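You operate a simulated robot arm through the tools that you are given. There is no shell and no other tool. Be economical: measure what you need, move in short steps, check, and stop when the job is done.

You are at the controls of a simulated two-armed robot. One attempt, no reset.

Task
Let the half pallet go and jog it fully onto the rollers.
Fine: both pusher frames home, the stop down, the button box's black knob left on FWD.

It is judged by the outcome, as a careful person would: the job done as asked, and still so three seconds after it is handed in. It fails if anything else is knocked over, pushed out of place, dropped, spilled or broken.

Robot
Two 7-joint arms with two-finger parallel grippers on one trunk, on a base that drives. Base frame: it is fixed to the floor where the robot stands at the start and does not move with it; the origin is under the middle of the robot, x ahead of it, y to its left, z up. Readings come in m, rad, newtons and seconds.
The left shoulder is at the start at [0.05, 0.187, 1.035], the right one opposite. Places, roughly: black knob of the button box [0.8, 0.4, 0.8]; black lever of the far valve [0.3, -0.5, 0.8]; black lever of the near valve [0.4, 0, 0.8]; far dial knob [0.2, -0.7, 0.7]; half pallet [-3.25, -4.25, 0.25]; near dial knob [0.5, 0.2, 0.7]; red switch of the button box [1, 0.3, 0.8]; white button of the button box [0.9, 0.4, 0.8]; yellow knob of the button box [0.8, 0.4, 0.8]; yellow lever of the near frame [0.3, -0.3, 0.8]. Payload 3.43 kg a hand.
The tool frame of a hand sits at the grasp point between the pads (the TCP): z along the fingers, y along the line on which they close. The tips reach 0.03 m beyond it. Largest opening 0.094 m; finger width 0.028, thickness 0.01; the body of the gripper, 0.05 by 0.096 m, starts 0.055 m behind the TCP.
Orientation is that of the tool frame in the base frame, as a unit quaternion [x, y, z, w]. With the fingers straight down and closing along the base's y, the tool's x points along the base's -x, its y along +y and its z along -z.

Tools
- The arms move only by the tool jog_arm. It takes "left_plan", "right_plan" or both (then of equal length, played together; a hand with none holds still); each is a list of rows, each a list of 7 numbers: the shift along the tool's x, y, z in m, then the turn, a rotation vector about the tool's x, y, z in rad, then the gripper command, from -1 (fully open) to 1 (shut), values between in proportion. In form: [[dx, dy, dz, rx, ry, rz, fingers], ...]. A call has 1 to 8 rows; each row is the pose to reach, as a shift and turn from the pose commanded when the call began, along the tool's axes at that moment. Each row takes 0.2 s and may step no farther than 0.05 m and 0.15 rad from the row before; otherwise, or with a gripper value out of range, the whole call is refused. A pose out of reach is approached as far as the arm can. The call stops where the force on the tool passes 40 N (or 10 N more than at its start, if that is more) or the arm is blocked; 0.2 s more then pass. The fingers move at their own pace (about 0.153 m/s each) and stop on an object; they squeeze with about 41 N. The grip force told is the motor's: it shows also when the fingers shut on nothing. Time passes only in rows, and 0.2 s behind the last, so rows that repeat a pose let the fingers close. It gives the time, the measured TCP pose, the force on the tool (base axes), the opening and the grip force at its end, in the units of the frame above (readings bear some noise), with the torque about the TCP (base axes, N m) and any sound that the robot's microphone picked up.
- Cameras (640 x 400 px; columns grow to the right, rows downward): "scene" is now at [0.1295, -0.0009, 1.1911]; the picture's right is [-0.11, -0.99, 0.00], its down [-0.58, 0.06, -0.81] and it looks along [0.81, -0.09, -0.58] (base axes); focal length 214 px, centre (320, 200). "left" rides on the left gripper at [0.076, -0.014, -0.103] in its tool frame; the picture's right is [0.18, 0.98, 0.00], its down [-0.75, 0.14, -0.64] and it looks along [-0.63, 0.12, 0.77] (tool axes); focal length 243 px, centre (320, 200). "right" rides on the right gripper at [0.076, 0.014, -0.102] in its tool frame; the picture's right is [-0.18, 0.98, 0.00], its down [-0.75, -0.14, -0.64] and it looks along [-0.63, -0.12, 0.77] (tool axes); focal length 243 px, centre (320, 200). There is no depth. A picture from a camera that has moved, and an enlarged one, comes with that camera's place and axes in the base frame and with its lens. The place of the scene camera against the robot may be out by one fixed shift of up to 0.025 m in any direction.
- grab_frame(camera): a new picture of that camera. The clock stands still meanwhile.
- slide_trunk(by): slides the trunk up (or, below 0, down) by that many m; the arms and the scene camera ride with it, the base frame stays. It gives what a move gives, with no picture.
- drive_base(legs): drives the robot by 1 to 6 legs, each [ahead, left, turn to the left] in m, m and rad, along the robot's own axes; the way and the turn of a leg run together, so that a leg with both is an arc; at most 1.5 m and 3.142 rad a leg. The arms and the cameras ride along, it lands a little off, and it stops where it bumps. It gives what a move gives.
- aim_head(pan, tilt): turns the head with the scene camera to pan (to the left, within 1.396 rad either way) and tilt (down, from -0.506 to 1.204), counted from straight ahead of the robot. It gives what a move gives.
- enlarge(camera, box): a new picture of the part [left, top, right, bottom] of that camera's present view, enlarged. The clock stands still meanwhile.
- sign_off(): hands the job in; it is judged then, once.

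Work in short steps. Places have to be worked out from the pictures, the camera data and where the tool is seen: move nearer, look again, correct. Check each grasp and each placing, and mend what went wrong. You have 120 turns and 100 pictures in all, those below and enlarged ones among them. Open the grippers and draw the arms clear of the work before you hand the job in, unless the task says otherwise; then end with one line.

The tools are called by a JSON object that holds its "method" and its "body". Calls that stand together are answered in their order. jog_arm: Moves the arms, as the interface text tells. Its arguments: {"type":"object","properties":{"left_plan":{"type":"array","items":{"type":"array","items":{"type":"number"}}},"right_plan":{"type":"array","items":{"type":"array","items":{"type":"number"}}}},"required":[]} The other tools are called the same way: slide_trunk (by) slides the trunk up or down; drive_base (legs) drives the base; aim_head (pan, tilt) turns the head that bears the scene camera; grab_frame (camera) takes a picture; enlarge (camera, box) takes an enlarged picture of a part of a camera's view; sign_off () hands the job in.

At the start:

```text
clock: 0.0
left_tcp_pos: [0.3066, 0.2623, 1.0587]
left_tool_rot: [-0.001, 1.0, 0.0, 0.002]
left_ft_force: [-0.3, -0.6, 1.1]
left_moment: [0.03, 0.01, 0.02]
left_grip_width: 0.0941
left_grip_force: 0.1
right_tcp_pos: [0.3408, -0.0082, 1.0486]
right_tool_rot: [0.0, 1.0, 0.001, 0.0]
right_ft_force: [-0.6, 1.1, 0.3]
right_moment: [0.02, -0.01, 0.01]
right_grip_width: 0.0942
right_grip_force: 0.1
trunk travel left (down, up): [-0.25, 0.182]
robot x, y, heading: [0.0021, -0.0011, -0.002]
head pan, tilt: [-0.106, 0.618]
```

scene: 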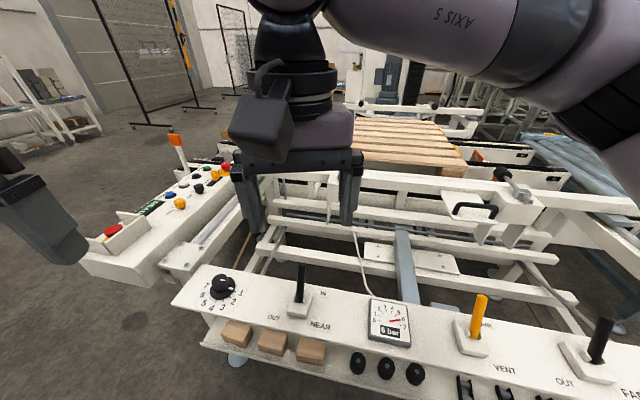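
right: 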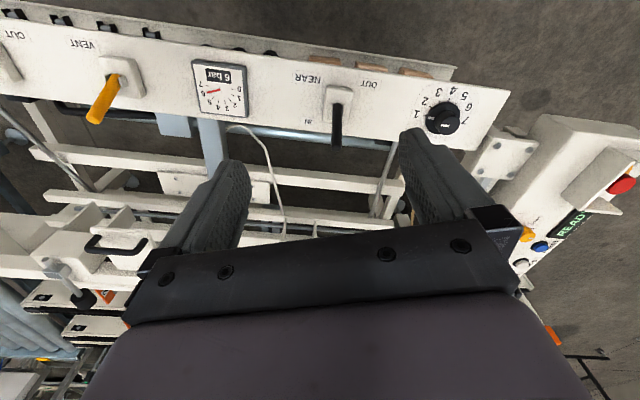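
left: 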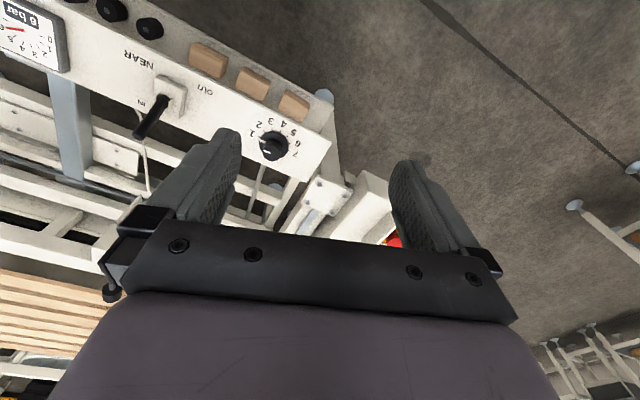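

The arm blocks part of the scene; I'll enlarge the button box and the panel, and the far part to understand the machine.

{"method": "enlarge", "body": {"camera": "scene", "box": [60, 120, 260, 290]}}

{"method": "enlarge", "body": {"camera": "scene", "box": [340, 80, 640, 270]}}

{"method": "enlarge", "body": {"camera": "scene", "box": [170, 250, 640, 400]}}

```text
2.35 times, centred on (160, 205) of scene
camera zoom: at [0.1295, -0.0009, 1.1911], right [-0.11, -0.99, 0.0], down [-0.58, 0.06, -0.81], along [0.81, -0.09, -0.58], focal length 505 px, centre (696, 188)
```

zoom: 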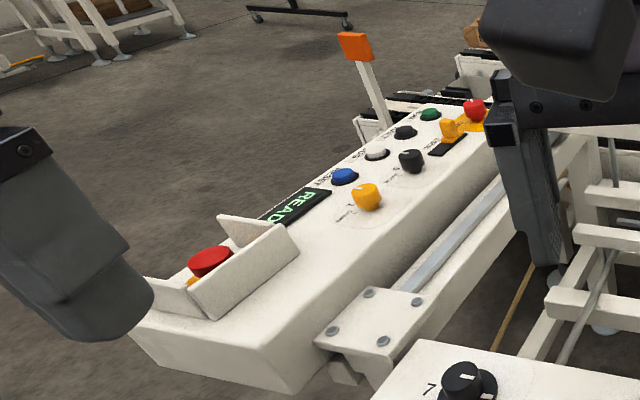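

```text
2.11 times, centred on (490, 175) of scene
camera zoom: at [0.1295, -0.0009, 1.1911], right [-0.11, -0.99, 0.0], down [-0.58, 0.06, -0.81], along [0.81, -0.09, -0.58], focal length 452 px, centre (-38, 253)
```

zoom: 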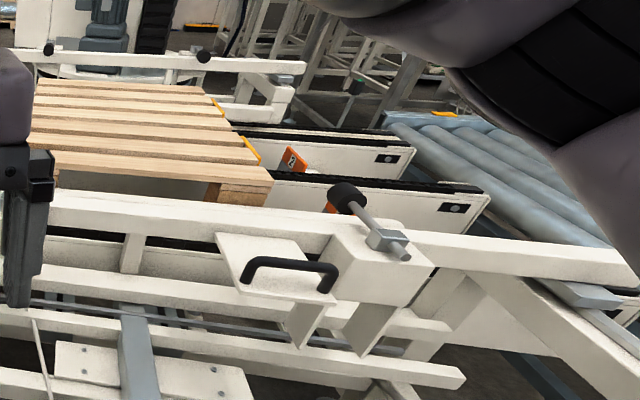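

```text
1.36 times, centred on (405, 325) of scene
camera zoom: at [0.1295, -0.0009, 1.1911], right [-0.11, -0.99, 0.0], down [-0.58, 0.06, -0.81], along [0.81, -0.09, -0.58], focal length 292 px, centre (204, 30)
```

zoom: 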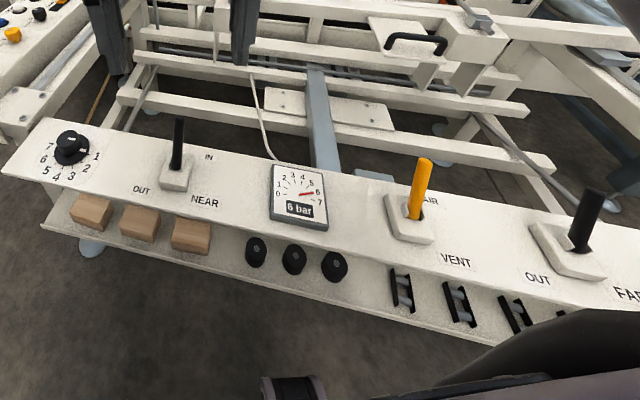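

I'll move the right arm outward to clear the camera's view, and look again.

{"method": "jog_arm", "body": {"right_plan": [[0, -0.05, 0, 0, 0, 0, 1], [0.0, -0.1, 0, 0, 0, 0, 1], [0.0, -0.15, 0, 0, 0, 0, 1], [0.0, -0.2, 0, 0, 0, 0, 1], [0.0, -0.25, 0, 0, 0, 0, 1], [0.02, -0.29, 0, 0, 0, 0, 1], [0.04, -0.33, 0, 0, 0, 0, 1], [0.06, -0.37, 0, 0, 0, 0, 1]]}}

{"method": "aim_head", "body": {"pan": 0.35, "tilt": 0.55}}

{"method": "grab_frame", "body": {"camera": "scene"}}

```text
clock: 1.8
left_tcp_pos: [0.3071, 0.2614, 1.0589]
left_tool_rot: [-0.001, 1.0, 0.0, 0.001]
left_ft_force: [0.8, -0.7, 0.3]
left_moment: [0.02, 0.01, 0.01]
left_grip_width: 0.0939
left_grip_force: 0.1
right_tcp_pos: [0.2821, -0.3782, 1.0498]
right_tool_rot: [-0.002, 1.0, 0.002, 0.001]
right_ft_force: [-1.2, 0.0, 0.5]
right_moment: [0.02, -0.06, -0.01]
right_grip_width: 0.0
right_grip_force: 33.0
trunk travel left (down, up): [-0.25, 0.182]
robot x, y, heading: [-0.0007, 0.0017, -0.002]
head pan, tilt: [-0.106, 0.618]
```

```text
clock: 2.7
left_tcp_pos: [0.3068, 0.2621, 1.0587]
left_tool_rot: [-0.002, 1.0, 0.001, 0.001]
left_ft_force: [1.4, -0.1, 0.0]
left_moment: [0.0, 0.0, 0.04]
left_grip_width: 0.0938
left_grip_force: 0.1
right_tcp_pos: [0.2817, -0.3778, 1.0467]
right_tool_rot: [0.0, 1.0, 0.001, -0.003]
right_ft_force: [0.1, -0.7, -0.8]
right_moment: [-0.02, -0.02, -0.05]
right_grip_width: 0.0002
right_grip_force: 32.8
trunk travel left (down, up): [-0.25, 0.182]
robot x, y, heading: [0.0011, 0.0008, 0.003]
head pan, tilt: [0.351, 0.55]
```

```text
93 pictures are left
camera scene: at [0.1266, 0.0392, 1.1972], right [0.34, -0.94, 0.0], down [-0.49, -0.18, -0.85], along [0.8, 0.29, -0.52], focal length 214 px, centre (320, 200)
```

scene: 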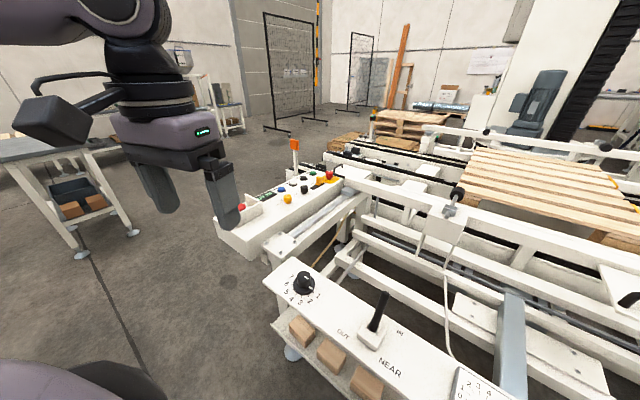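

Now the view is open; enlarging box and the centre.

{"method": "enlarge", "body": {"camera": "scene", "box": [225, 130, 355, 250]}}

{"method": "enlarge", "body": {"camera": "scene", "box": [340, 90, 640, 300]}}

{"method": "aim_head", "body": {"pan": -0.3, "tilt": 0.5}}

{"method": "grab_frame", "body": {"camera": "scene"}}

```text
3.33 times, centred on (290, 190) of scene
camera zoom: at [0.1266, 0.0392, 1.1972], right [0.34, -0.94, 0.0], down [-0.49, -0.18, -0.85], along [0.8, 0.29, -0.52], focal length 715 px, centre (420, 233)
```

zoom: 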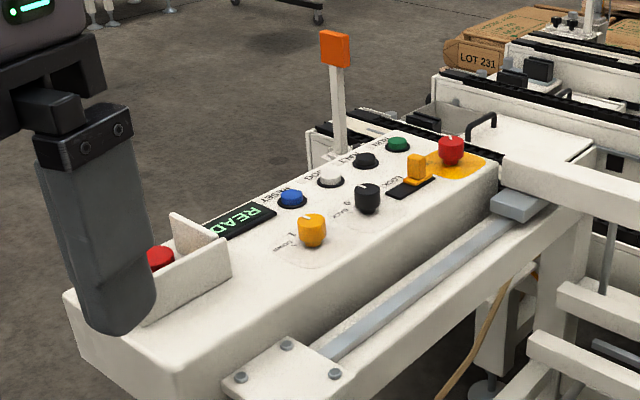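

```text
1.90 times, centred on (490, 195) of scene
camera zoom: at [0.1266, 0.0392, 1.1972], right [0.34, -0.94, 0.0], down [-0.49, -0.18, -0.85], along [0.8, 0.29, -0.52], focal length 408 px, centre (-4, 210)
```

zoom: 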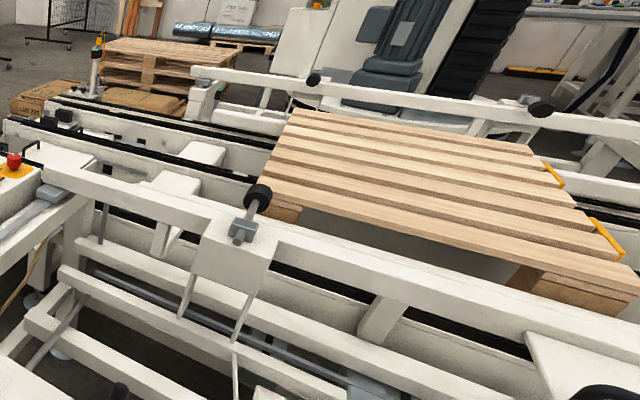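

```text
clock: 3.7
left_tcp_pos: [0.3069, 0.2631, 1.0592]
left_tool_rot: [-0.001, 1.0, 0.0, 0.001]
left_ft_force: [-0.1, -0.3, 0.2]
left_moment: [0.01, 0.02, -0.01]
left_grip_width: 0.0941
left_grip_force: 0.1
right_tcp_pos: [0.2807, -0.3784, 1.0473]
right_tool_rot: [0.0, 1.0, 0.001, -0.004]
right_ft_force: [0.9, 0.2, -0.9]
right_moment: [-0.01, -0.01, 0.02]
right_grip_width: 0.0002
right_grip_force: 33.2
trunk travel left (down, up): [-0.25, 0.182]
robot x, y, heading: [-0.0001, 0.0033, 0.003]
head pan, tilt: [-0.3, 0.499]
```

```text
90 pictures are left
camera scene: at [0.1291, -0.0184, 1.2018], right [-0.29, -0.96, 0.0], down [-0.46, 0.14, -0.88], along [0.84, -0.26, -0.48], focal length 214 px, centre (320, 200)
```

scene: 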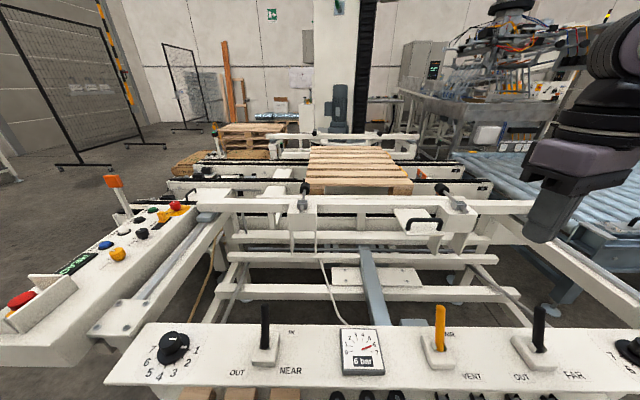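

Let me enlarge the pallet region, and the valve bar, and look to the right/back as the listed half-pallet place is behind me.

{"method": "enlarge", "body": {"camera": "scene", "box": [280, 120, 500, 260]}}

{"method": "enlarge", "body": {"camera": "scene", "box": [130, 300, 420, 400]}}

{"method": "enlarge", "body": {"camera": "scene", "box": [400, 290, 640, 400]}}

{"method": "aim_head", "body": {"pan": -1.39, "tilt": 0.3}}

{"method": "grab_frame", "body": {"camera": "scene"}}

```text
2.86 times, centred on (390, 190) of scene
camera zoom: at [0.1291, -0.0184, 1.2018], right [-0.29, -0.96, 0.0], down [-0.46, 0.14, -0.88], along [0.84, -0.26, -0.48], focal length 613 px, centre (120, 229)
```

zoom: 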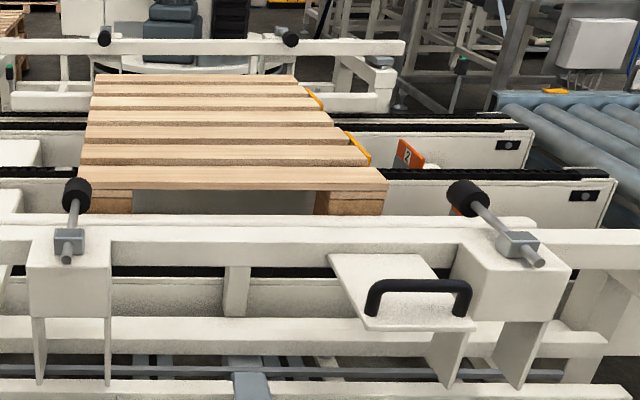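

```text
2.21 times, centred on (275, 350) of scene
camera zoom: at [0.1291, -0.0184, 1.2018], right [-0.29, -0.96, 0.0], down [-0.46, 0.14, -0.88], along [0.84, -0.26, -0.48], focal length 473 px, centre (419, -131)
```

zoom: 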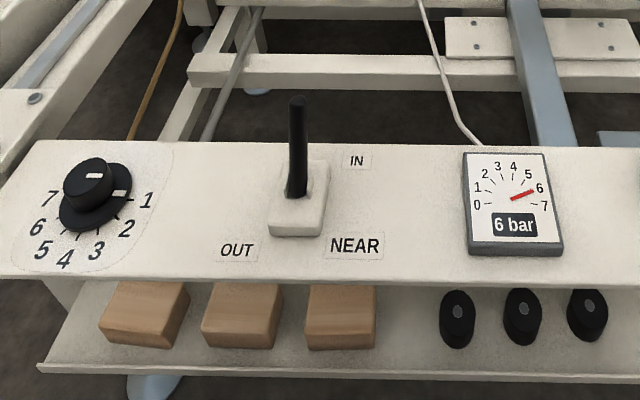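

```text
2.67 times, centred on (520, 345) of scene
camera zoom: at [0.1291, -0.0184, 1.2018], right [-0.29, -0.96, 0.0], down [-0.46, 0.14, -0.88], along [0.84, -0.26, -0.48], focal length 572 px, centre (-213, -187)
```

zoom: 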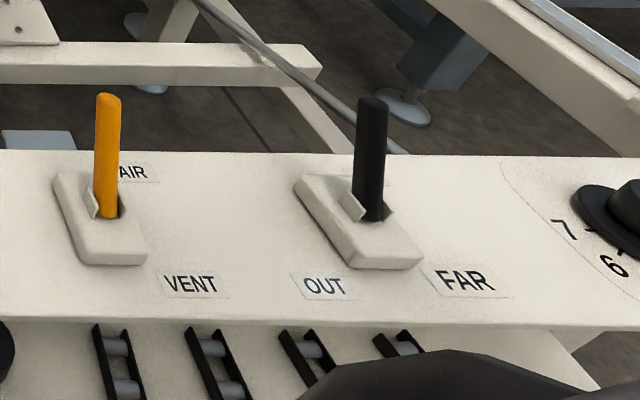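

```text
clock: 5.1
left_tcp_pos: [0.3068, 0.2631, 1.0584]
left_tool_rot: [-0.002, 1.0, -0.001, 0.001]
left_ft_force: [-0.6, 0.3, 0.5]
left_moment: [0.0, -0.01, 0.01]
left_grip_width: 0.0939
left_grip_force: 0.1
right_tcp_pos: [0.2813, -0.378, 1.0476]
right_tool_rot: [0.0, 1.0, 0.002, -0.003]
right_ft_force: [-0.3, -0.3, 0.8]
right_moment: [0.0, 0.01, 0.02]
right_grip_width: 0.0
right_grip_force: 33.0
trunk travel left (down, up): [-0.25, 0.182]
robot x, y, heading: [-0.0044, 0.0029, 0.005]
head pan, tilt: [-1.389, 0.3]
```

```text
86 pictures are left
camera scene: at [0.0591, -0.0834, 1.2202], right [-0.98, -0.18, 0.0], down [-0.05, 0.29, -0.96], along [0.17, -0.94, -0.3], focal length 214 px, centre (320, 200)
```

scene: 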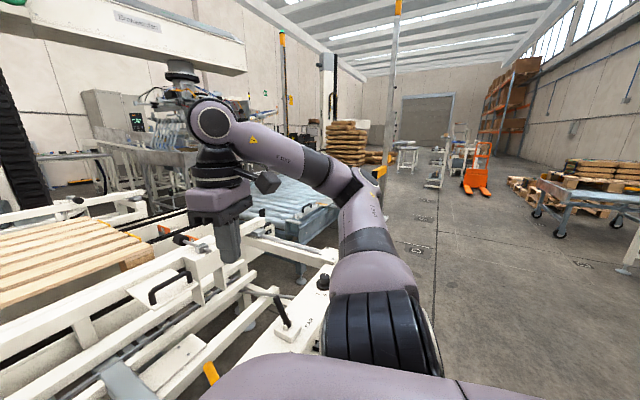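

The given half-pallet place seems off in the storage area; the held pallet is on the chains before me. I'll bring the left hand camera forward over the button box to read its labels.

{"method": "jog_arm", "body": {"left_plan": [[-0.05, 0, 0, 0, 0, 0, 1], [-0.1, 0.02, 0, 0, 0, 0, 1], [-0.15, 0.03, 0, 0, 0, 0, 1], [-0.2, 0.04, 0, 0, 0, 0, 1], [-0.25, 0.05, 0, 0, 0, 0, 1], [-0.29, 0.05, 0, 0, 0, 0, 1]]}}

{"method": "grab_frame", "body": {"camera": "left"}}

{"method": "aim_head", "body": {"pan": -0.1, "tilt": 0.6}}

```text
refused: row 2 steps farther than a row can; nothing moved
```

```text
85 pictures are left
camera left: at [0.2312, 0.2496, 1.1613], right [-0.19, 0.98, 0.0], down [0.75, 0.14, 0.64], along [0.63, 0.12, -0.77], focal length 243 px, centre (320, 200)
```

left: 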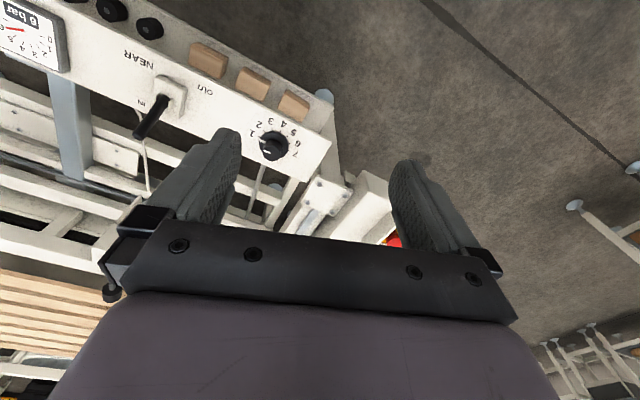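

```text
clock: 6.5
left_tcp_pos: [0.3063, 0.2637, 1.0585]
left_tool_rot: [-0.001, 1.0, 0.0, 0.001]
left_ft_force: [0.0, -0.3, 0.3]
left_moment: [0.0, 0.0, -0.07]
left_grip_width: 0.0939
left_grip_force: 0.1
right_tcp_pos: [0.2822, -0.3775, 1.0474]
right_tool_rot: [0.0, 1.0, 0.001, -0.004]
right_ft_force: [-0.2, -0.1, -0.9]
right_moment: [0.01, -0.03, -0.01]
right_grip_width: 0.0
right_grip_force: 32.7
trunk travel left (down, up): [-0.25, 0.182]
robot x, y, heading: [0.0009, 0.0013, 0.0]
head pan, tilt: [-0.099, 0.6]
```

Row steps were a bit too long; redo with shorter ones, leaving the gripper open.

{"method": "jog_arm", "body": {"left_plan": [[-0.045, 0.015, 0, 0, 0, 0, -1], [-0.09, 0.03, 0, 0, 0, 0, -1], [-0.135, 0.045, 0, 0, 0, 0, -1], [-0.18, 0.06, 0, 0, 0, 0, -1], [-0.225, 0.075, 0, 0, 0, 0, -1], [-0.27, 0.08, 0, 0, 0, 0, -1], [-0.3, 0.08, 0, 0, 0, 0, -1]]}}

{"method": "grab_frame", "body": {"camera": "left"}}

{"method": "grab_frame", "body": {"camera": "scene"}}

```text
clock: 8.1
left_tcp_pos: [0.5532, 0.3452, 1.0505]
left_tool_rot: [-0.001, 1.0, 0.0, 0.0]
left_ft_force: [0.0, -0.3, 0.0]
left_moment: [0.04, -0.05, 0.01]
left_grip_width: 0.0942
left_grip_force: 0.0
left hand out of reach, approached as far as the arm can: row 6, 7
right_tcp_pos: [0.281, -0.3783, 1.0491]
right_tool_rot: [0.0, 1.0, 0.0, 0.001]
right_ft_force: [-0.5, 0.0, 0.9]
right_moment: [0.06, -0.06, 0.0]
right_grip_width: 0.0
right_grip_force: 32.6
trunk travel left (down, up): [-0.25, 0.182]
robot x, y, heading: [0.0026, -0.0016, -0.001]
head pan, tilt: [-0.099, 0.6]
```

```text
84 pictures are left
camera left: at [0.477, 0.3316, 1.1529], right [-0.19, 0.98, 0.0], down [0.75, 0.14, 0.64], along [0.63, 0.12, -0.77], focal length 243 px, centre (320, 200)
```

left: 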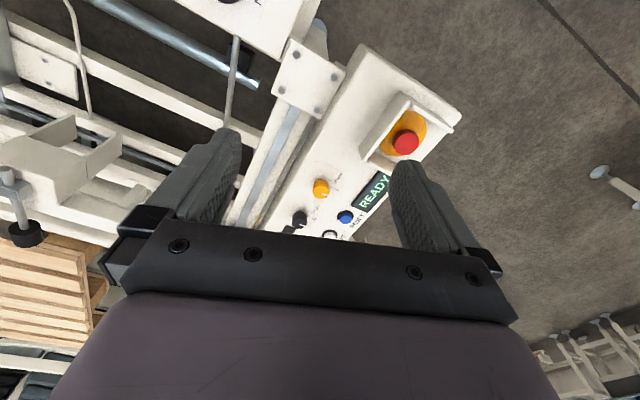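

```text
83 pictures are left
camera scene: at [0.1294, -0.0005, 1.1929], right [-0.1, -1.0, 0.0], down [-0.56, 0.06, -0.83], along [0.82, -0.08, -0.56], focal length 214 px, centre (320, 200)
```

scene: 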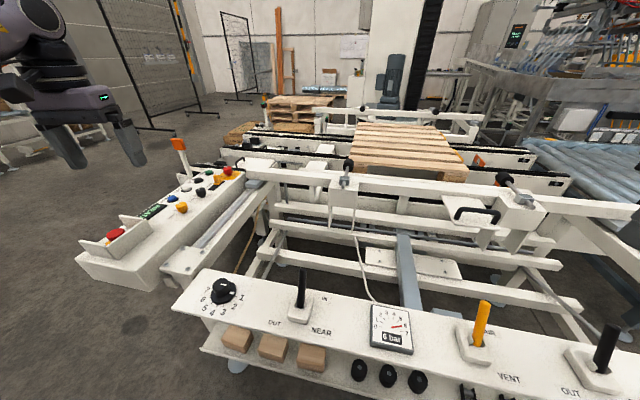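

Labels on the box face the outside. Let me enlarge the left camera's box area and the pallet area to judge the bumpers' contact.

{"method": "enlarge", "body": {"camera": "left", "box": [280, 80, 440, 240]}}

{"method": "enlarge", "body": {"camera": "scene", "box": [310, 95, 530, 235]}}

{"method": "enlarge", "body": {"camera": "scene", "box": [140, 130, 260, 220]}}

```text
2.50 times, centred on (360, 160) of left
camera zoom: at [0.477, 0.3316, 1.1529], right [-0.19, 0.98, 0.0], down [0.75, 0.14, 0.64], along [0.63, 0.12, -0.77], focal length 606 px, centre (220, 300)
```

zoom: 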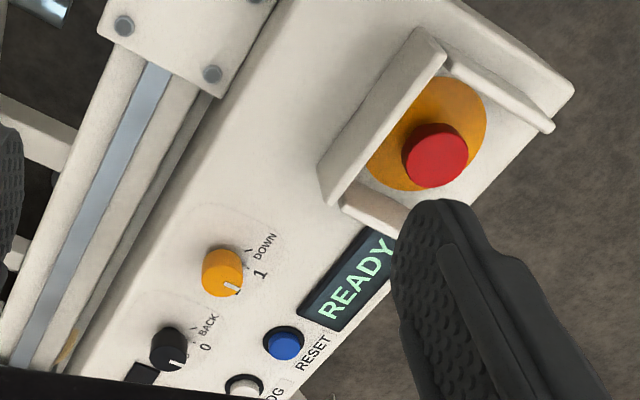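

```text
2.86 times, centred on (420, 165) of scene
camera zoom: at [0.1294, -0.0005, 1.1929], right [-0.1, -1.0, 0.0], down [-0.56, 0.06, -0.83], along [0.82, -0.08, -0.56], focal length 613 px, centre (34, 300)
```

zoom: 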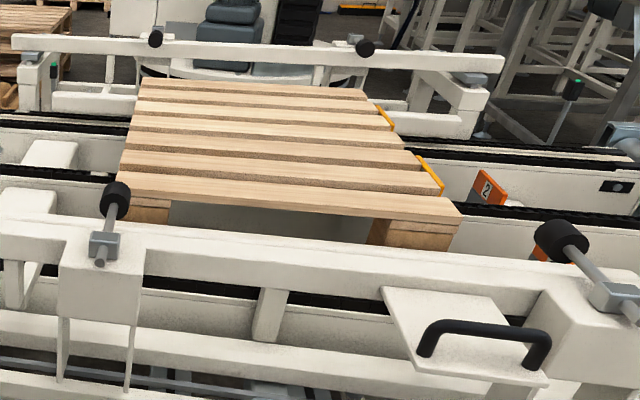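

```text
4.44 times, centred on (200, 175) of scene
camera zoom: at [0.1294, -0.0005, 1.1929], right [-0.1, -1.0, 0.0], down [-0.56, 0.06, -0.83], along [0.82, -0.08, -0.56], focal length 953 px, centre (853, 311)
```

zoom: 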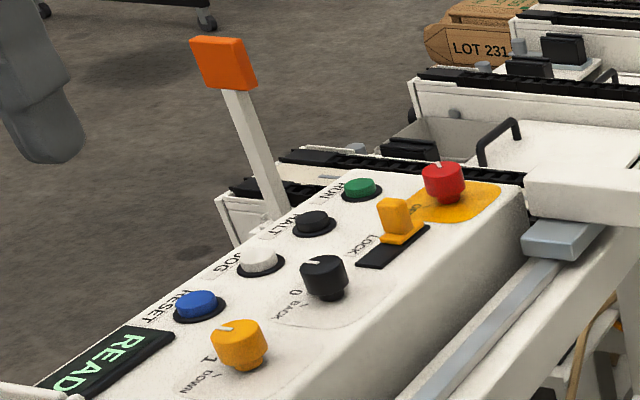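

Box reads: yellow knob DOWN/1/…, black knob BACK/0/…(FWD), white JOG, blue RESET, LOCK slide, red switch. I'll raise the trunk to triangulate bumpers versus pallet.

{"method": "slide_trunk", "body": {"by": 0.18}}

{"method": "grab_frame", "body": {"camera": "scene"}}

{"method": "enlarge", "body": {"camera": "scene", "box": [310, 110, 530, 250]}}

```text
clock: 10.1
left_tcp_pos: [0.5536, 0.3444, 1.2296]
left_tool_rot: [-0.002, 1.0, 0.0, 0.0]
left_ft_force: [0.0, 0.8, 0.9]
left_moment: [-0.04, 0.01, -0.02]
left_grip_width: 0.0937
left_grip_force: 0.0
right_tcp_pos: [0.281, -0.3777, 1.2305]
right_tool_rot: [-0.001, 1.0, 0.001, 0.0]
right_ft_force: [0.2, 1.1, -0.3]
right_moment: [-0.01, -0.03, -0.01]
right_grip_width: 0.0
right_grip_force: 33.0
trunk travel left (down, up): [-0.43, 0.002]
robot x, y, heading: [-0.0008, -0.0007, 0.002]
head pan, tilt: [-0.099, 0.6]
```

```text
79 pictures are left
camera scene: at [0.1302, -0.0004, 1.3727], right [-0.1, -1.0, 0.0], down [-0.56, 0.06, -0.83], along [0.82, -0.08, -0.56], focal length 214 px, centre (320, 200)
```

scene: 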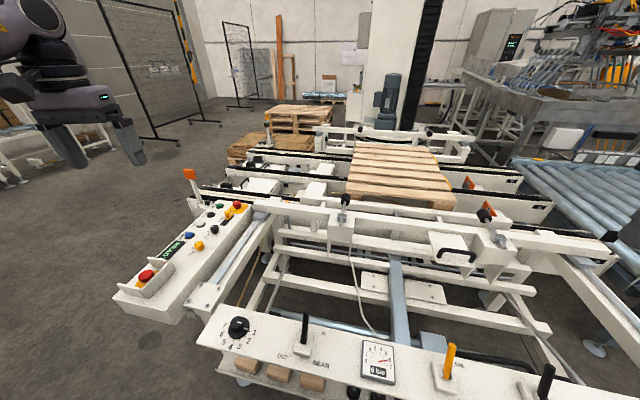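

```text
2.86 times, centred on (420, 180) of scene
camera zoom: at [0.1302, -0.0004, 1.3727], right [-0.1, -1.0, 0.0], down [-0.56, 0.06, -0.83], along [0.82, -0.08, -0.56], focal length 613 px, centre (34, 257)
```

zoom: 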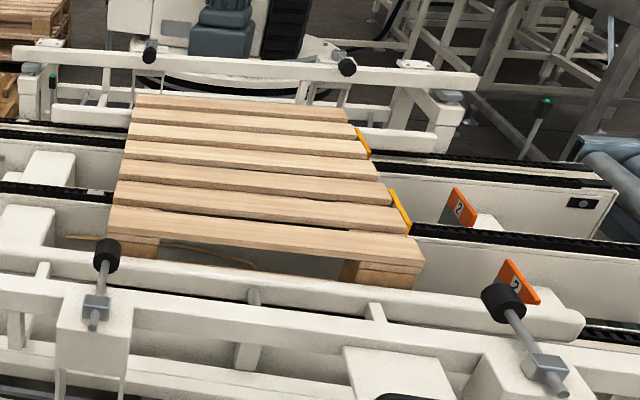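

Triangulation: pallet (top z≈0.72, x≈1.15–1.95) touches no bumper; gaps ≈0.15 m near and ≈0.4 m far. It is held by the stop. Now retract the left arm and drive around to the operator's side of the box.

{"method": "jog_arm", "body": {"left_plan": [[0.045, -0.015, 0, 0, 0, 0, 1], [0.09, -0.03, 0, 0, 0, 0, 1], [0.135, -0.045, 0, 0, 0, 0, 1], [0.18, -0.06, 0, 0, 0, 0, 1], [0.225, -0.075, 0, 0, 0, 0, 1], [0.27, -0.08, 0, 0, 0, 0, 1], [0.3, -0.08, 0, 0, 0, 0, 1]]}}

{"method": "drive_base", "body": {"legs": [[0, 1.15, 0], [0.95, 0, 0], [0, 0, -1.854]]}}

{"method": "aim_head", "body": {"pan": 0, "tilt": 0.6}}

{"method": "grab_frame", "body": {"camera": "scene"}}

```text
clock: 11.7
left_tcp_pos: [0.2524, 0.264, 1.2293]
left_tool_rot: [-0.002, 1.0, 0.0, 0.0]
left_ft_force: [-1.1, -0.5, 0.4]
left_moment: [-0.04, 0.01, 0.0]
left_grip_width: 0.0
left_grip_force: 33.2
right_tcp_pos: [0.28, -0.3777, 1.2292]
right_tool_rot: [0.0, 1.0, 0.001, 0.001]
right_ft_force: [-0.2, -0.3, -0.3]
right_moment: [0.02, -0.02, 0.02]
right_grip_width: 0.0
right_grip_force: 33.6
trunk travel left (down, up): [-0.43, 0.002]
robot x, y, heading: [0.0002, -0.0025, -0.002]
head pan, tilt: [-0.099, 0.6]
```

```text
clock: 31.1
left_tcp_pos: [1.1322, 0.8206, 1.2306]
left_tool_rot: [0.802, 0.597, -0.001, 0.0]
left_ft_force: [1.1, 0.8, -0.7]
left_moment: [-0.01, 0.03, 0.0]
left_grip_width: 0.0001
left_grip_force: 33.1
right_tcp_pos: [0.5097, 0.98, 1.2293]
right_tool_rot: [0.803, 0.596, 0.0, 0.001]
right_ft_force: [-0.2, 0.2, 0.3]
right_moment: [0.03, 0.01, -0.01]
right_grip_width: 0.0
right_grip_force: 33.0
trunk travel left (down, up): [-0.43, 0.002]
robot x, y, heading: [0.9537, 1.1383, -1.869]
head pan, tilt: [-0.099, 0.6]
```

```text
clock: 31.7
left_tcp_pos: [1.1322, 0.8191, 1.2291]
left_tool_rot: [0.802, 0.597, -0.001, 0.0]
left_ft_force: [0.8, -0.4, 0.4]
left_moment: [0.0, 0.02, -0.02]
left_grip_width: 0.0003
left_grip_force: 33.3
right_tcp_pos: [0.5098, 0.9796, 1.2286]
right_tool_rot: [0.803, 0.596, 0.0, 0.001]
right_ft_force: [-0.5, -0.3, -0.2]
right_moment: [-0.01, 0.02, 0.03]
right_grip_width: 0.0
right_grip_force: 32.5
trunk travel left (down, up): [-0.43, 0.002]
robot x, y, heading: [0.9544, 1.1405, -1.871]
head pan, tilt: [0.0, 0.6]
```

```text
77 pictures are left
camera scene: at [0.8945, 1.0077, 1.3727], right [-0.96, 0.29, 0.0], down [0.16, 0.54, -0.83], along [-0.24, -0.79, -0.56], focal length 214 px, centre (320, 200)
```

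scene: 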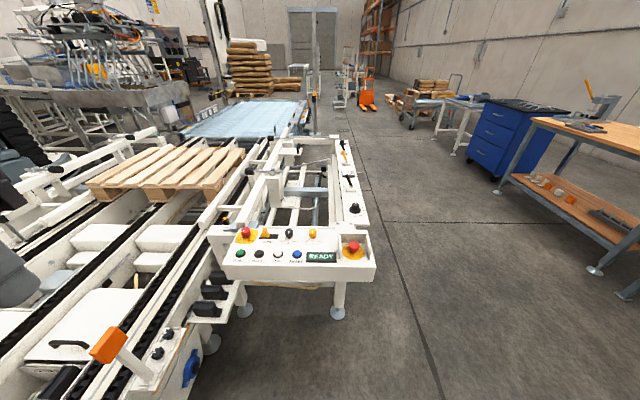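

Clear operator view. Enlarging the box, the pallet with frames, and the foreground.

{"method": "enlarge", "body": {"camera": "scene", "box": [210, 215, 390, 290]}}

{"method": "enlarge", "body": {"camera": "scene", "box": [60, 90, 320, 250]}}

{"method": "enlarge", "body": {"camera": "scene", "box": [0, 130, 250, 400]}}

{"method": "enlarge", "body": {"camera": "scene", "box": [240, 125, 400, 225]}}

```text
3.56 times, centred on (300, 252) of scene
camera zoom: at [0.8945, 1.0077, 1.3727], right [-0.96, 0.29, 0.0], down [0.16, 0.54, -0.83], along [-0.24, -0.79, -0.56], focal length 763 px, centre (391, 13)
```

zoom: 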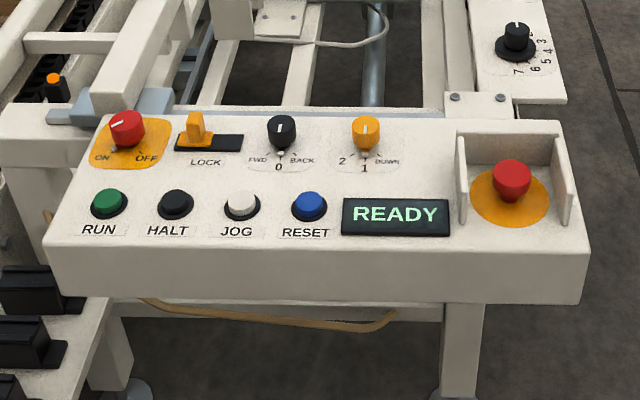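

```text
2.46 times, centred on (190, 170) of scene
camera zoom: at [0.8945, 1.0077, 1.3727], right [-0.96, 0.29, 0.0], down [0.16, 0.54, -0.83], along [-0.24, -0.79, -0.56], focal length 528 px, centre (640, 274)
```

zoom: 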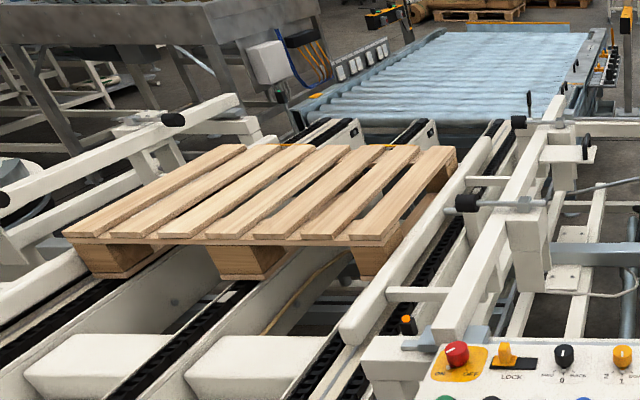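

```text
1.48 times, centred on (125, 265) of scene
camera zoom: at [0.8945, 1.0077, 1.3727], right [-0.96, 0.29, 0.0], down [0.16, 0.54, -0.83], along [-0.24, -0.79, -0.56], focal length 318 px, centre (609, 104)
```

zoom: 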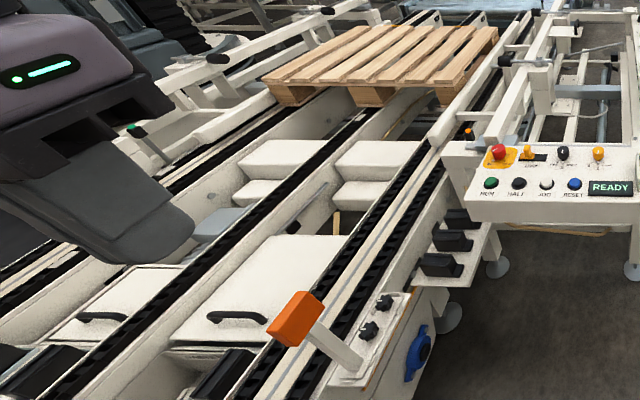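

```text
4.00 times, centred on (320, 175) of scene
camera zoom: at [0.8945, 1.0077, 1.3727], right [-0.96, 0.29, 0.0], down [0.16, 0.54, -0.83], along [-0.24, -0.79, -0.56], focal length 858 px, centre (320, 300)
```

zoom: 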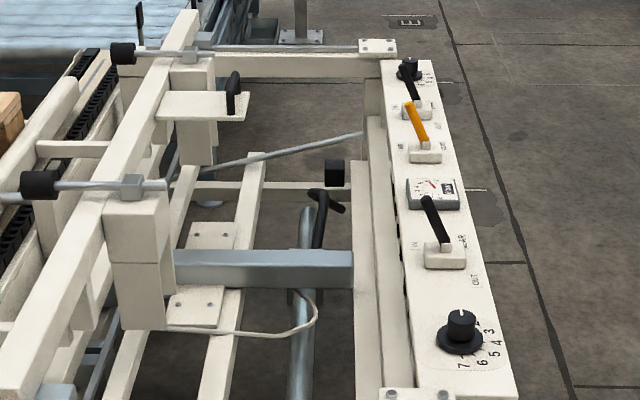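

All frames appear retracted; display READY; black knob at 0 (FWD to its left), yellow knob at 1 (DOWN to its right). I'll drive nearer, a bit to the right so the left arm faces the knobs.

{"method": "drive_base", "body": {"legs": [[0, -0.1, 0.0], [0.25, 0, 0]]}}

{"method": "aim_head", "body": {"pan": 0.1, "tilt": 0.9}}

{"method": "grab_frame", "body": {"camera": "scene"}}

{"method": "grab_frame", "body": {"camera": "left"}}

```text
clock: 34.7
left_tcp_pos: [0.9648, 0.6082, 1.2292]
left_tool_rot: [0.802, 0.597, -0.001, 0.001]
left_ft_force: [0.1, -0.2, 0.5]
left_moment: [0.0, 0.0, 0.01]
left_grip_width: 0.0001
left_grip_force: 33.5
right_tcp_pos: [0.3416, 0.7664, 1.2287]
right_tool_rot: [0.802, 0.597, 0.001, 0.001]
right_ft_force: [-1.4, -1.0, -0.4]
right_moment: [0.03, 0.01, -0.03]
right_grip_width: 0.0001
right_grip_force: 33.1
trunk travel left (down, up): [-0.43, 0.002]
robot x, y, heading: [0.7894, 0.9307, -1.859]
head pan, tilt: [0.0, 0.6]
```

```text
clock: 35.5
left_tcp_pos: [0.9648, 0.6101, 1.2298]
left_tool_rot: [0.802, 0.597, 0.0, 0.0]
left_ft_force: [0.0, 0.6, -0.3]
left_moment: [-0.02, 0.0, 0.04]
left_grip_width: 0.0001
left_grip_force: 32.5
right_tcp_pos: [0.3425, 0.7667, 1.2296]
right_tool_rot: [0.803, 0.597, 0.002, 0.001]
right_ft_force: [0.2, -0.7, -0.9]
right_moment: [0.0, -0.02, 0.02]
right_grip_width: 0.0
right_grip_force: 33.3
trunk travel left (down, up): [-0.43, 0.002]
robot x, y, heading: [0.7833, 0.9297, -1.863]
head pan, tilt: [0.099, 0.901]
```

```text
72 pictures are left
camera scene: at [0.7375, 0.8062, 1.348], right [-0.98, 0.19, 0.0], down [0.15, 0.77, -0.62], along [-0.12, -0.61, -0.78], focal length 214 px, centre (320, 200)
```

scene: 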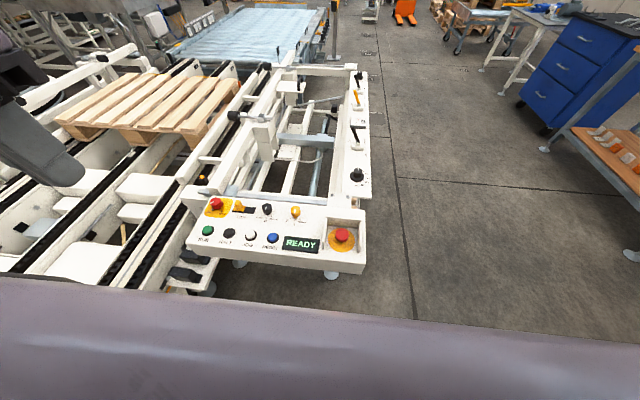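

```text
71 pictures are left
camera left: at [0.9739, 0.6875, 1.3324], right [0.99, -0.1, 0.0], down [-0.08, -0.76, 0.64], along [-0.07, -0.64, -0.77], focal length 243 px, centre (320, 200)
```

left: 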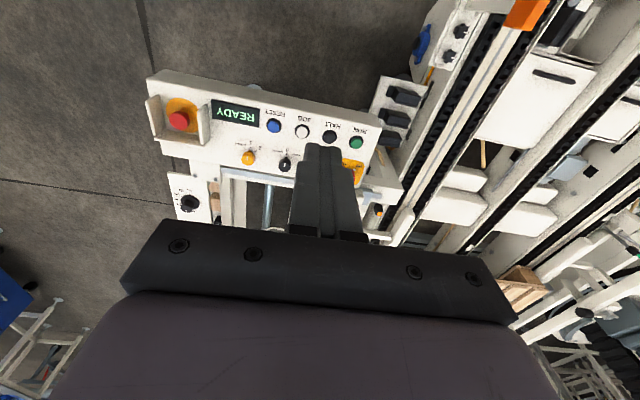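

Triangulated: yellow knob ≈(0.756,0.386), black ≈(0.847,0.358), tops z≈0.77; JOG ≈(0.903,0.434,0.755). Move 5 cm closer and lower the trunk for reach.

{"method": "drive_base", "body": {"legs": [[0.05, 0, 0]]}}

{"method": "slide_trunk", "body": {"by": -0.18}}

{"method": "grab_frame", "body": {"camera": "left"}}

```text
clock: 36.4
left_tcp_pos: [0.9511, 0.5605, 1.2295]
left_tool_rot: [0.801, 0.599, 0.0, 0.001]
left_ft_force: [-0.7, -0.2, 0.2]
left_moment: [0.03, -0.01, 0.03]
left_grip_width: 0.0002
left_grip_force: 32.8
right_tcp_pos: [0.3277, 0.718, 1.228]
right_tool_rot: [0.802, 0.597, 0.001, 0.001]
right_ft_force: [-0.4, -1.6, 0.1]
right_moment: [0.04, -0.01, 0.0]
right_grip_width: 0.0
right_grip_force: 32.7
trunk travel left (down, up): [-0.43, 0.002]
robot x, y, heading: [0.7697, 0.8767, -1.861]
head pan, tilt: [0.099, 0.901]
```

```text
clock: 38.4
left_tcp_pos: [0.9512, 0.5604, 1.0501]
left_tool_rot: [0.802, 0.598, -0.001, 0.001]
left_ft_force: [0.1, -0.2, -0.3]
left_moment: [0.01, 0.02, 0.02]
left_grip_width: 0.0
left_grip_force: 32.8
right_tcp_pos: [0.3276, 0.7199, 1.0488]
right_tool_rot: [0.802, 0.597, 0.0, 0.001]
right_ft_force: [-0.4, -0.2, 0.4]
right_moment: [0.01, -0.02, 0.02]
right_grip_width: 0.0
right_grip_force: 33.0
trunk travel left (down, up): [-0.25, 0.182]
robot x, y, heading: [0.7684, 0.8843, -1.859]
head pan, tilt: [0.099, 0.901]
```

```text
70 pictures are left
camera left: at [0.9598, 0.64, 1.1524], right [0.99, -0.1, 0.0], down [-0.08, -0.76, 0.64], along [-0.07, -0.64, -0.77], focal length 243 px, centre (320, 200)
```

left: 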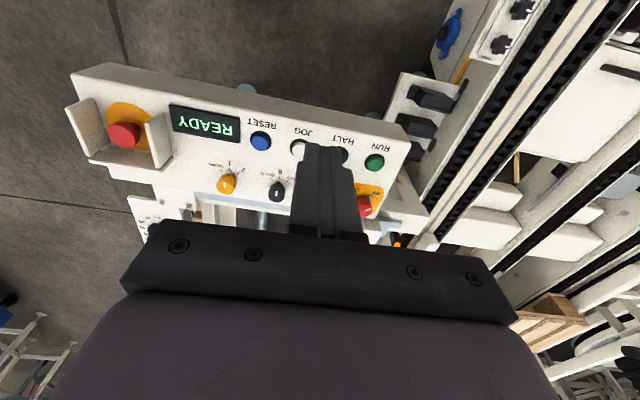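

Positions confirmed. Move the left hand above the yellow knob with fingers opened to ~6 cm.

{"method": "jog_arm", "body": {"left_plan": [[-0.037, -0.023, 0, 0, 0, 0, -0.3], [-0.074, -0.046, 0, 0, 0, 0, -0.3], [-0.111, -0.069, 0, 0, 0, 0, -0.3], [-0.149, -0.093, 0, 0, 0, 0, -0.3], [-0.186, -0.116, 0, 0, 0, 0, -0.3], [-0.223, -0.139, 0, 0, 0, 0, -0.3], [-0.223, -0.139, 0.05, 0, 0, 0, -0.3], [-0.223, -0.139, 0.1, 0, 0, 0, -0.3]]}}

{"method": "grab_frame", "body": {"camera": "left"}}

{"method": "aim_head", "body": {"pan": 0.2, "tilt": 0.85}}

{"method": "grab_frame", "body": {"camera": "scene"}}

```text
clock: 40.2
left_tcp_pos: [0.7935, 0.3994, 0.9477]
left_tool_rot: [0.802, 0.598, -0.002, 0.001]
left_ft_force: [0.3, 0.6, -0.9]
left_moment: [-0.02, -0.01, -0.01]
left_grip_width: 0.0614
left_grip_force: 0.1
left hand out of reach, approached as far as the arm can: row 5, 6, 7, 8
right_tcp_pos: [0.3271, 0.7207, 1.049]
right_tool_rot: [0.802, 0.597, 0.0, 0.001]
right_ft_force: [0.3, 0.6, 0.0]
right_moment: [-0.01, 0.01, -0.02]
right_grip_width: 0.0001
right_grip_force: 33.1
trunk travel left (down, up): [-0.25, 0.182]
robot x, y, heading: [0.7696, 0.8852, -1.863]
head pan, tilt: [0.099, 0.901]
```

```text
69 pictures are left
camera left: at [0.8032, 0.4784, 1.0514], right [0.99, -0.1, 0.0], down [-0.08, -0.76, 0.64], along [-0.07, -0.64, -0.76], focal length 243 px, centre (320, 200)
```

left: 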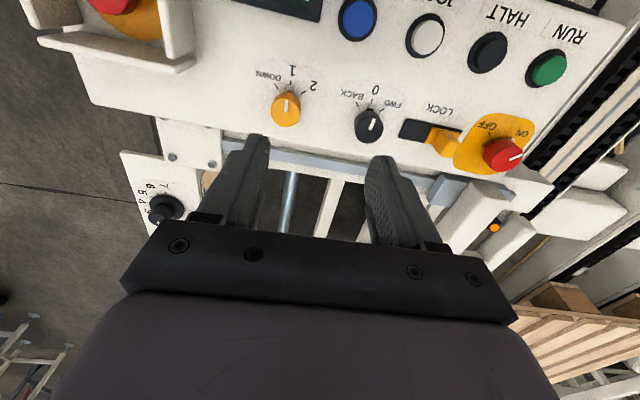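

```text
clock: 40.9
left_tcp_pos: [0.7938, 0.4008, 0.9495]
left_tool_rot: [0.801, 0.598, -0.002, 0.0]
left_ft_force: [-0.8, 0.0, -0.3]
left_moment: [0.05, 0.01, 0.01]
left_grip_width: 0.0611
left_grip_force: 0.1
right_tcp_pos: [0.3287, 0.7201, 1.0489]
right_tool_rot: [0.803, 0.597, 0.001, 0.001]
right_ft_force: [0.7, 0.5, 0.2]
right_moment: [0.03, 0.01, -0.02]
right_grip_width: 0.0
right_grip_force: 33.0
trunk travel left (down, up): [-0.25, 0.182]
robot x, y, heading: [0.772, 0.8764, -1.863]
head pan, tilt: [0.201, 0.85]
```

```text
68 pictures are left
camera scene: at [0.7306, 0.7549, 1.1718], right [-1.0, 0.09, 0.0], down [0.07, 0.75, -0.66], along [-0.06, -0.66, -0.75], focal length 214 px, centre (320, 200)
```

scene: 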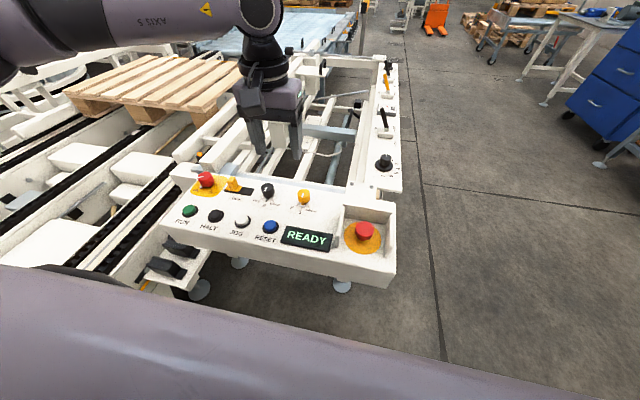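

Knobs confirmed, but the arm is short inward; strafe the base right 0.13 m so the left arm works at its own side.

{"method": "drive_base", "body": {"legs": [[0, -0.13, 0]]}}

{"method": "grab_frame", "body": {"camera": "left"}}

```text
clock: 42.7
left_tcp_pos: [0.6699, 0.4382, 0.9489]
left_tool_rot: [0.801, 0.598, -0.002, -0.001]
left_ft_force: [-0.5, 0.0, -0.4]
left_moment: [0.02, 0.02, 0.02]
left_grip_width: 0.0609
left_grip_force: 0.0
right_tcp_pos: [0.2029, 0.7555, 1.0479]
right_tool_rot: [0.802, 0.597, 0.001, 0.001]
right_ft_force: [-0.1, -0.4, 0.2]
right_moment: [0.0, 0.0, -0.02]
right_grip_width: 0.0
right_grip_force: 32.8
trunk travel left (down, up): [-0.25, 0.182]
robot x, y, heading: [0.6467, 0.915, -1.857]
head pan, tilt: [0.201, 0.85]
```

```text
67 pictures are left
camera left: at [0.6785, 0.5158, 1.0515], right [0.99, -0.1, 0.0], down [-0.08, -0.76, 0.64], along [-0.07, -0.64, -0.77], focal length 243 px, centre (320, 200)
```

left: 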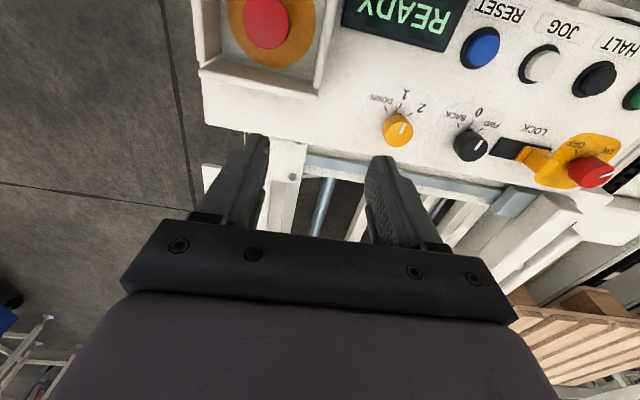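

Test a partial move to see how commanded and measured poses relate.

{"method": "jog_arm", "body": {"left_plan": [[0, 0.045, 0, 0, 0, 0, -0.3], [0, 0.09, 0, 0, 0, 0, -0.3]]}}

```text
clock: 43.3
left_tcp_pos: [0.7572, 0.4103, 0.9508]
left_tool_rot: [0.802, 0.598, -0.002, -0.001]
left_ft_force: [0.0, -0.1, -0.2]
left_moment: [0.01, -0.01, 0.02]
left_grip_width: 0.0611
left_grip_force: 0.0
right_tcp_pos: [0.2034, 0.7565, 1.0498]
right_tool_rot: [0.802, 0.598, 0.0, 0.001]
right_ft_force: [0.6, 0.4, 0.9]
right_moment: [0.02, 0.0, -0.03]
right_grip_width: 0.0001
right_grip_force: 32.5
trunk travel left (down, up): [-0.25, 0.182]
robot x, y, heading: [0.6469, 0.9228, -1.862]
head pan, tilt: [0.201, 0.85]
```

Commands act from the real pose. Go onto the yellow knob's axis and descend to z≈0.85, then check.

{"method": "jog_arm", "body": {"left_plan": [[-0.025, 0.007, 0, 0, 0, 0, -0.3], [-0.025, 0.007, 0.05, 0, 0, 0, -0.3], [-0.025, 0.007, 0.1, 0, 0, 0, -0.3]]}}

{"method": "grab_frame", "body": {"camera": "left"}}

{"method": "grab_frame", "body": {"camera": "scene"}}

```text
clock: 44.1
left_tcp_pos: [0.7551, 0.3849, 0.8489]
left_tool_rot: [0.801, 0.598, -0.002, 0.0]
left_ft_force: [-0.7, 0.8, -0.3]
left_moment: [-0.02, 0.0, 0.06]
left_grip_width: 0.0614
left_grip_force: 0.1
right_tcp_pos: [0.2025, 0.7557, 1.0495]
right_tool_rot: [0.802, 0.597, 0.0, 0.001]
right_ft_force: [0.8, 0.0, 0.0]
right_moment: [0.0, 0.0, -0.02]
right_grip_width: 0.0002
right_grip_force: 33.0
trunk travel left (down, up): [-0.25, 0.182]
robot x, y, heading: [0.6483, 0.9161, -1.86]
head pan, tilt: [0.201, 0.85]
```

```text
66 pictures are left
camera left: at [0.7642, 0.4639, 0.9514], right [0.99, -0.1, 0.0], down [-0.08, -0.76, 0.64], along [-0.07, -0.64, -0.76], focal length 243 px, centre (320, 200)
```

left: 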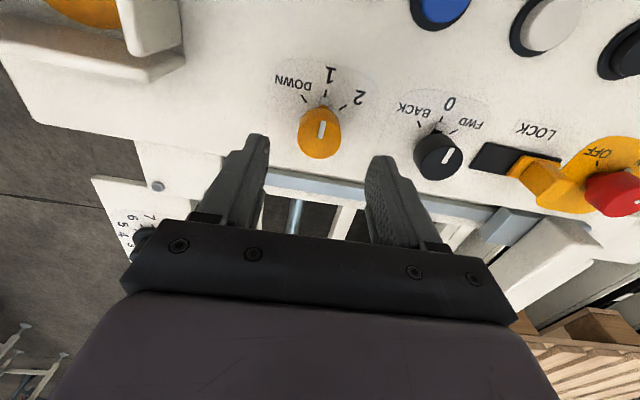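

```text
65 pictures are left
camera scene: at [0.6059, 0.792, 1.1719], right [-1.0, 0.09, 0.0], down [0.07, 0.75, -0.66], along [-0.06, -0.66, -0.75], focal length 214 px, centre (320, 200)
```

scene: 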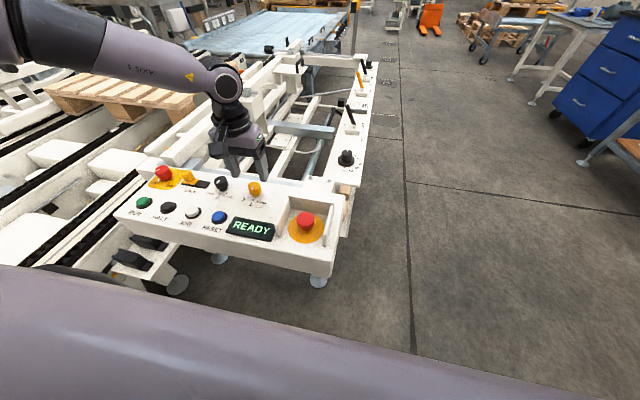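

Aligned over the yellow knob. Check the marks on both knobs up close before gripping.

{"method": "enlarge", "body": {"camera": "left", "box": [260, 50, 500, 200]}}

```text
2.67 times, centred on (380, 125) of left
camera zoom: at [0.7642, 0.4639, 0.9514], right [0.99, -0.1, 0.0], down [-0.08, -0.76, 0.64], along [-0.07, -0.64, -0.76], focal length 647 px, centre (160, 400)
```

zoom: 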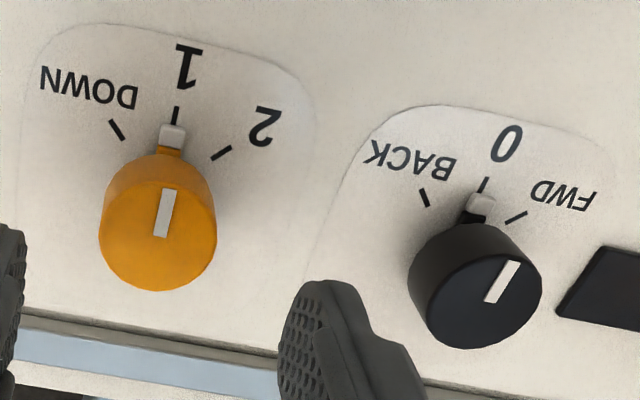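

Nub pointers: yellow at 1, black at 0. Descend and grip the yellow knob.

{"method": "jog_arm", "body": {"left_plan": [[0, 0, 0.04, 0, 0, 0, -0.3], [0, 0, 0.07, 0, 0, 0, -0.3], [0, 0, 0.07, 0, 0, 0, 0.6], [0, 0, 0.07, 0, 0, 0, 1], [0, 0, 0.07, 0, 0, 0, 1]]}}

```text
clock: 44.7
left_tcp_pos: [0.7544, 0.3854, 0.7902]
left_tool_rot: [0.801, 0.599, -0.001, 0.001]
left_ft_force: [4.0, 5.8, 13.1]
left_moment: [0.83, -0.16, -0.01]
left_grip_width: 0.0319
left_grip_force: 11.8
right_tcp_pos: [0.2031, 0.7564, 1.0495]
right_tool_rot: [0.801, 0.598, 0.0, 0.002]
right_ft_force: [0.3, 0.0, -0.3]
right_moment: [0.01, 0.0, 0.0]
right_grip_width: 0.0001
right_grip_force: 33.0
trunk travel left (down, up): [-0.25, 0.182]
robot x, y, heading: [0.6439, 0.9175, -1.86]
head pan, tilt: [0.201, 0.85]
stopped in row 3 (left hand): the force on the tool passed its limit at 55 N (the readings are from after the stop); the commanded pose is now the measured one
```

The tips touched the surface while closing; knob is ~32 mm wide. Lift 4 mm and let the fingers finish closing.

{"method": "jog_arm", "body": {"left_plan": [[0, 0, -0.004, 0, 0, 0, 0.4], [0, 0, -0.004, 0, 0, 0, 0.7], [0, 0, -0.004, 0, 0, 0, 1]]}}

{"method": "enlarge", "body": {"camera": "left", "box": [200, 50, 440, 250]}}

```text
clock: 45.5
left_tcp_pos: [0.7549, 0.3844, 0.7895]
left_tool_rot: [0.801, 0.599, -0.001, -0.001]
left_ft_force: [-6.8, 8.8, -18.0]
left_moment: [-1.05, 0.01, -0.06]
left_grip_width: 0.0316
left_grip_force: 44.5
right_tcp_pos: [0.2034, 0.755, 1.0483]
right_tool_rot: [0.802, 0.598, 0.001, 0.0]
right_ft_force: [0.4, -1.0, -0.5]
right_moment: [-0.01, 0.01, -0.02]
right_grip_width: 0.0
right_grip_force: 32.9
trunk travel left (down, up): [-0.25, 0.182]
robot x, y, heading: [0.6492, 0.9196, -1.862]
head pan, tilt: [0.201, 0.85]
```

```text
2.00 times, centred on (320, 150) of left
camera zoom: at [0.7635, 0.4641, 0.8929], right [0.99, -0.1, 0.0], down [-0.08, -0.76, 0.64], along [-0.07, -0.64, -0.77], focal length 485 px, centre (320, 300)
```

zoom: 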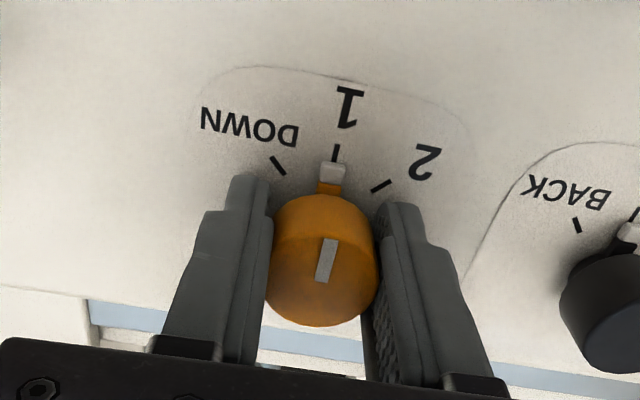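

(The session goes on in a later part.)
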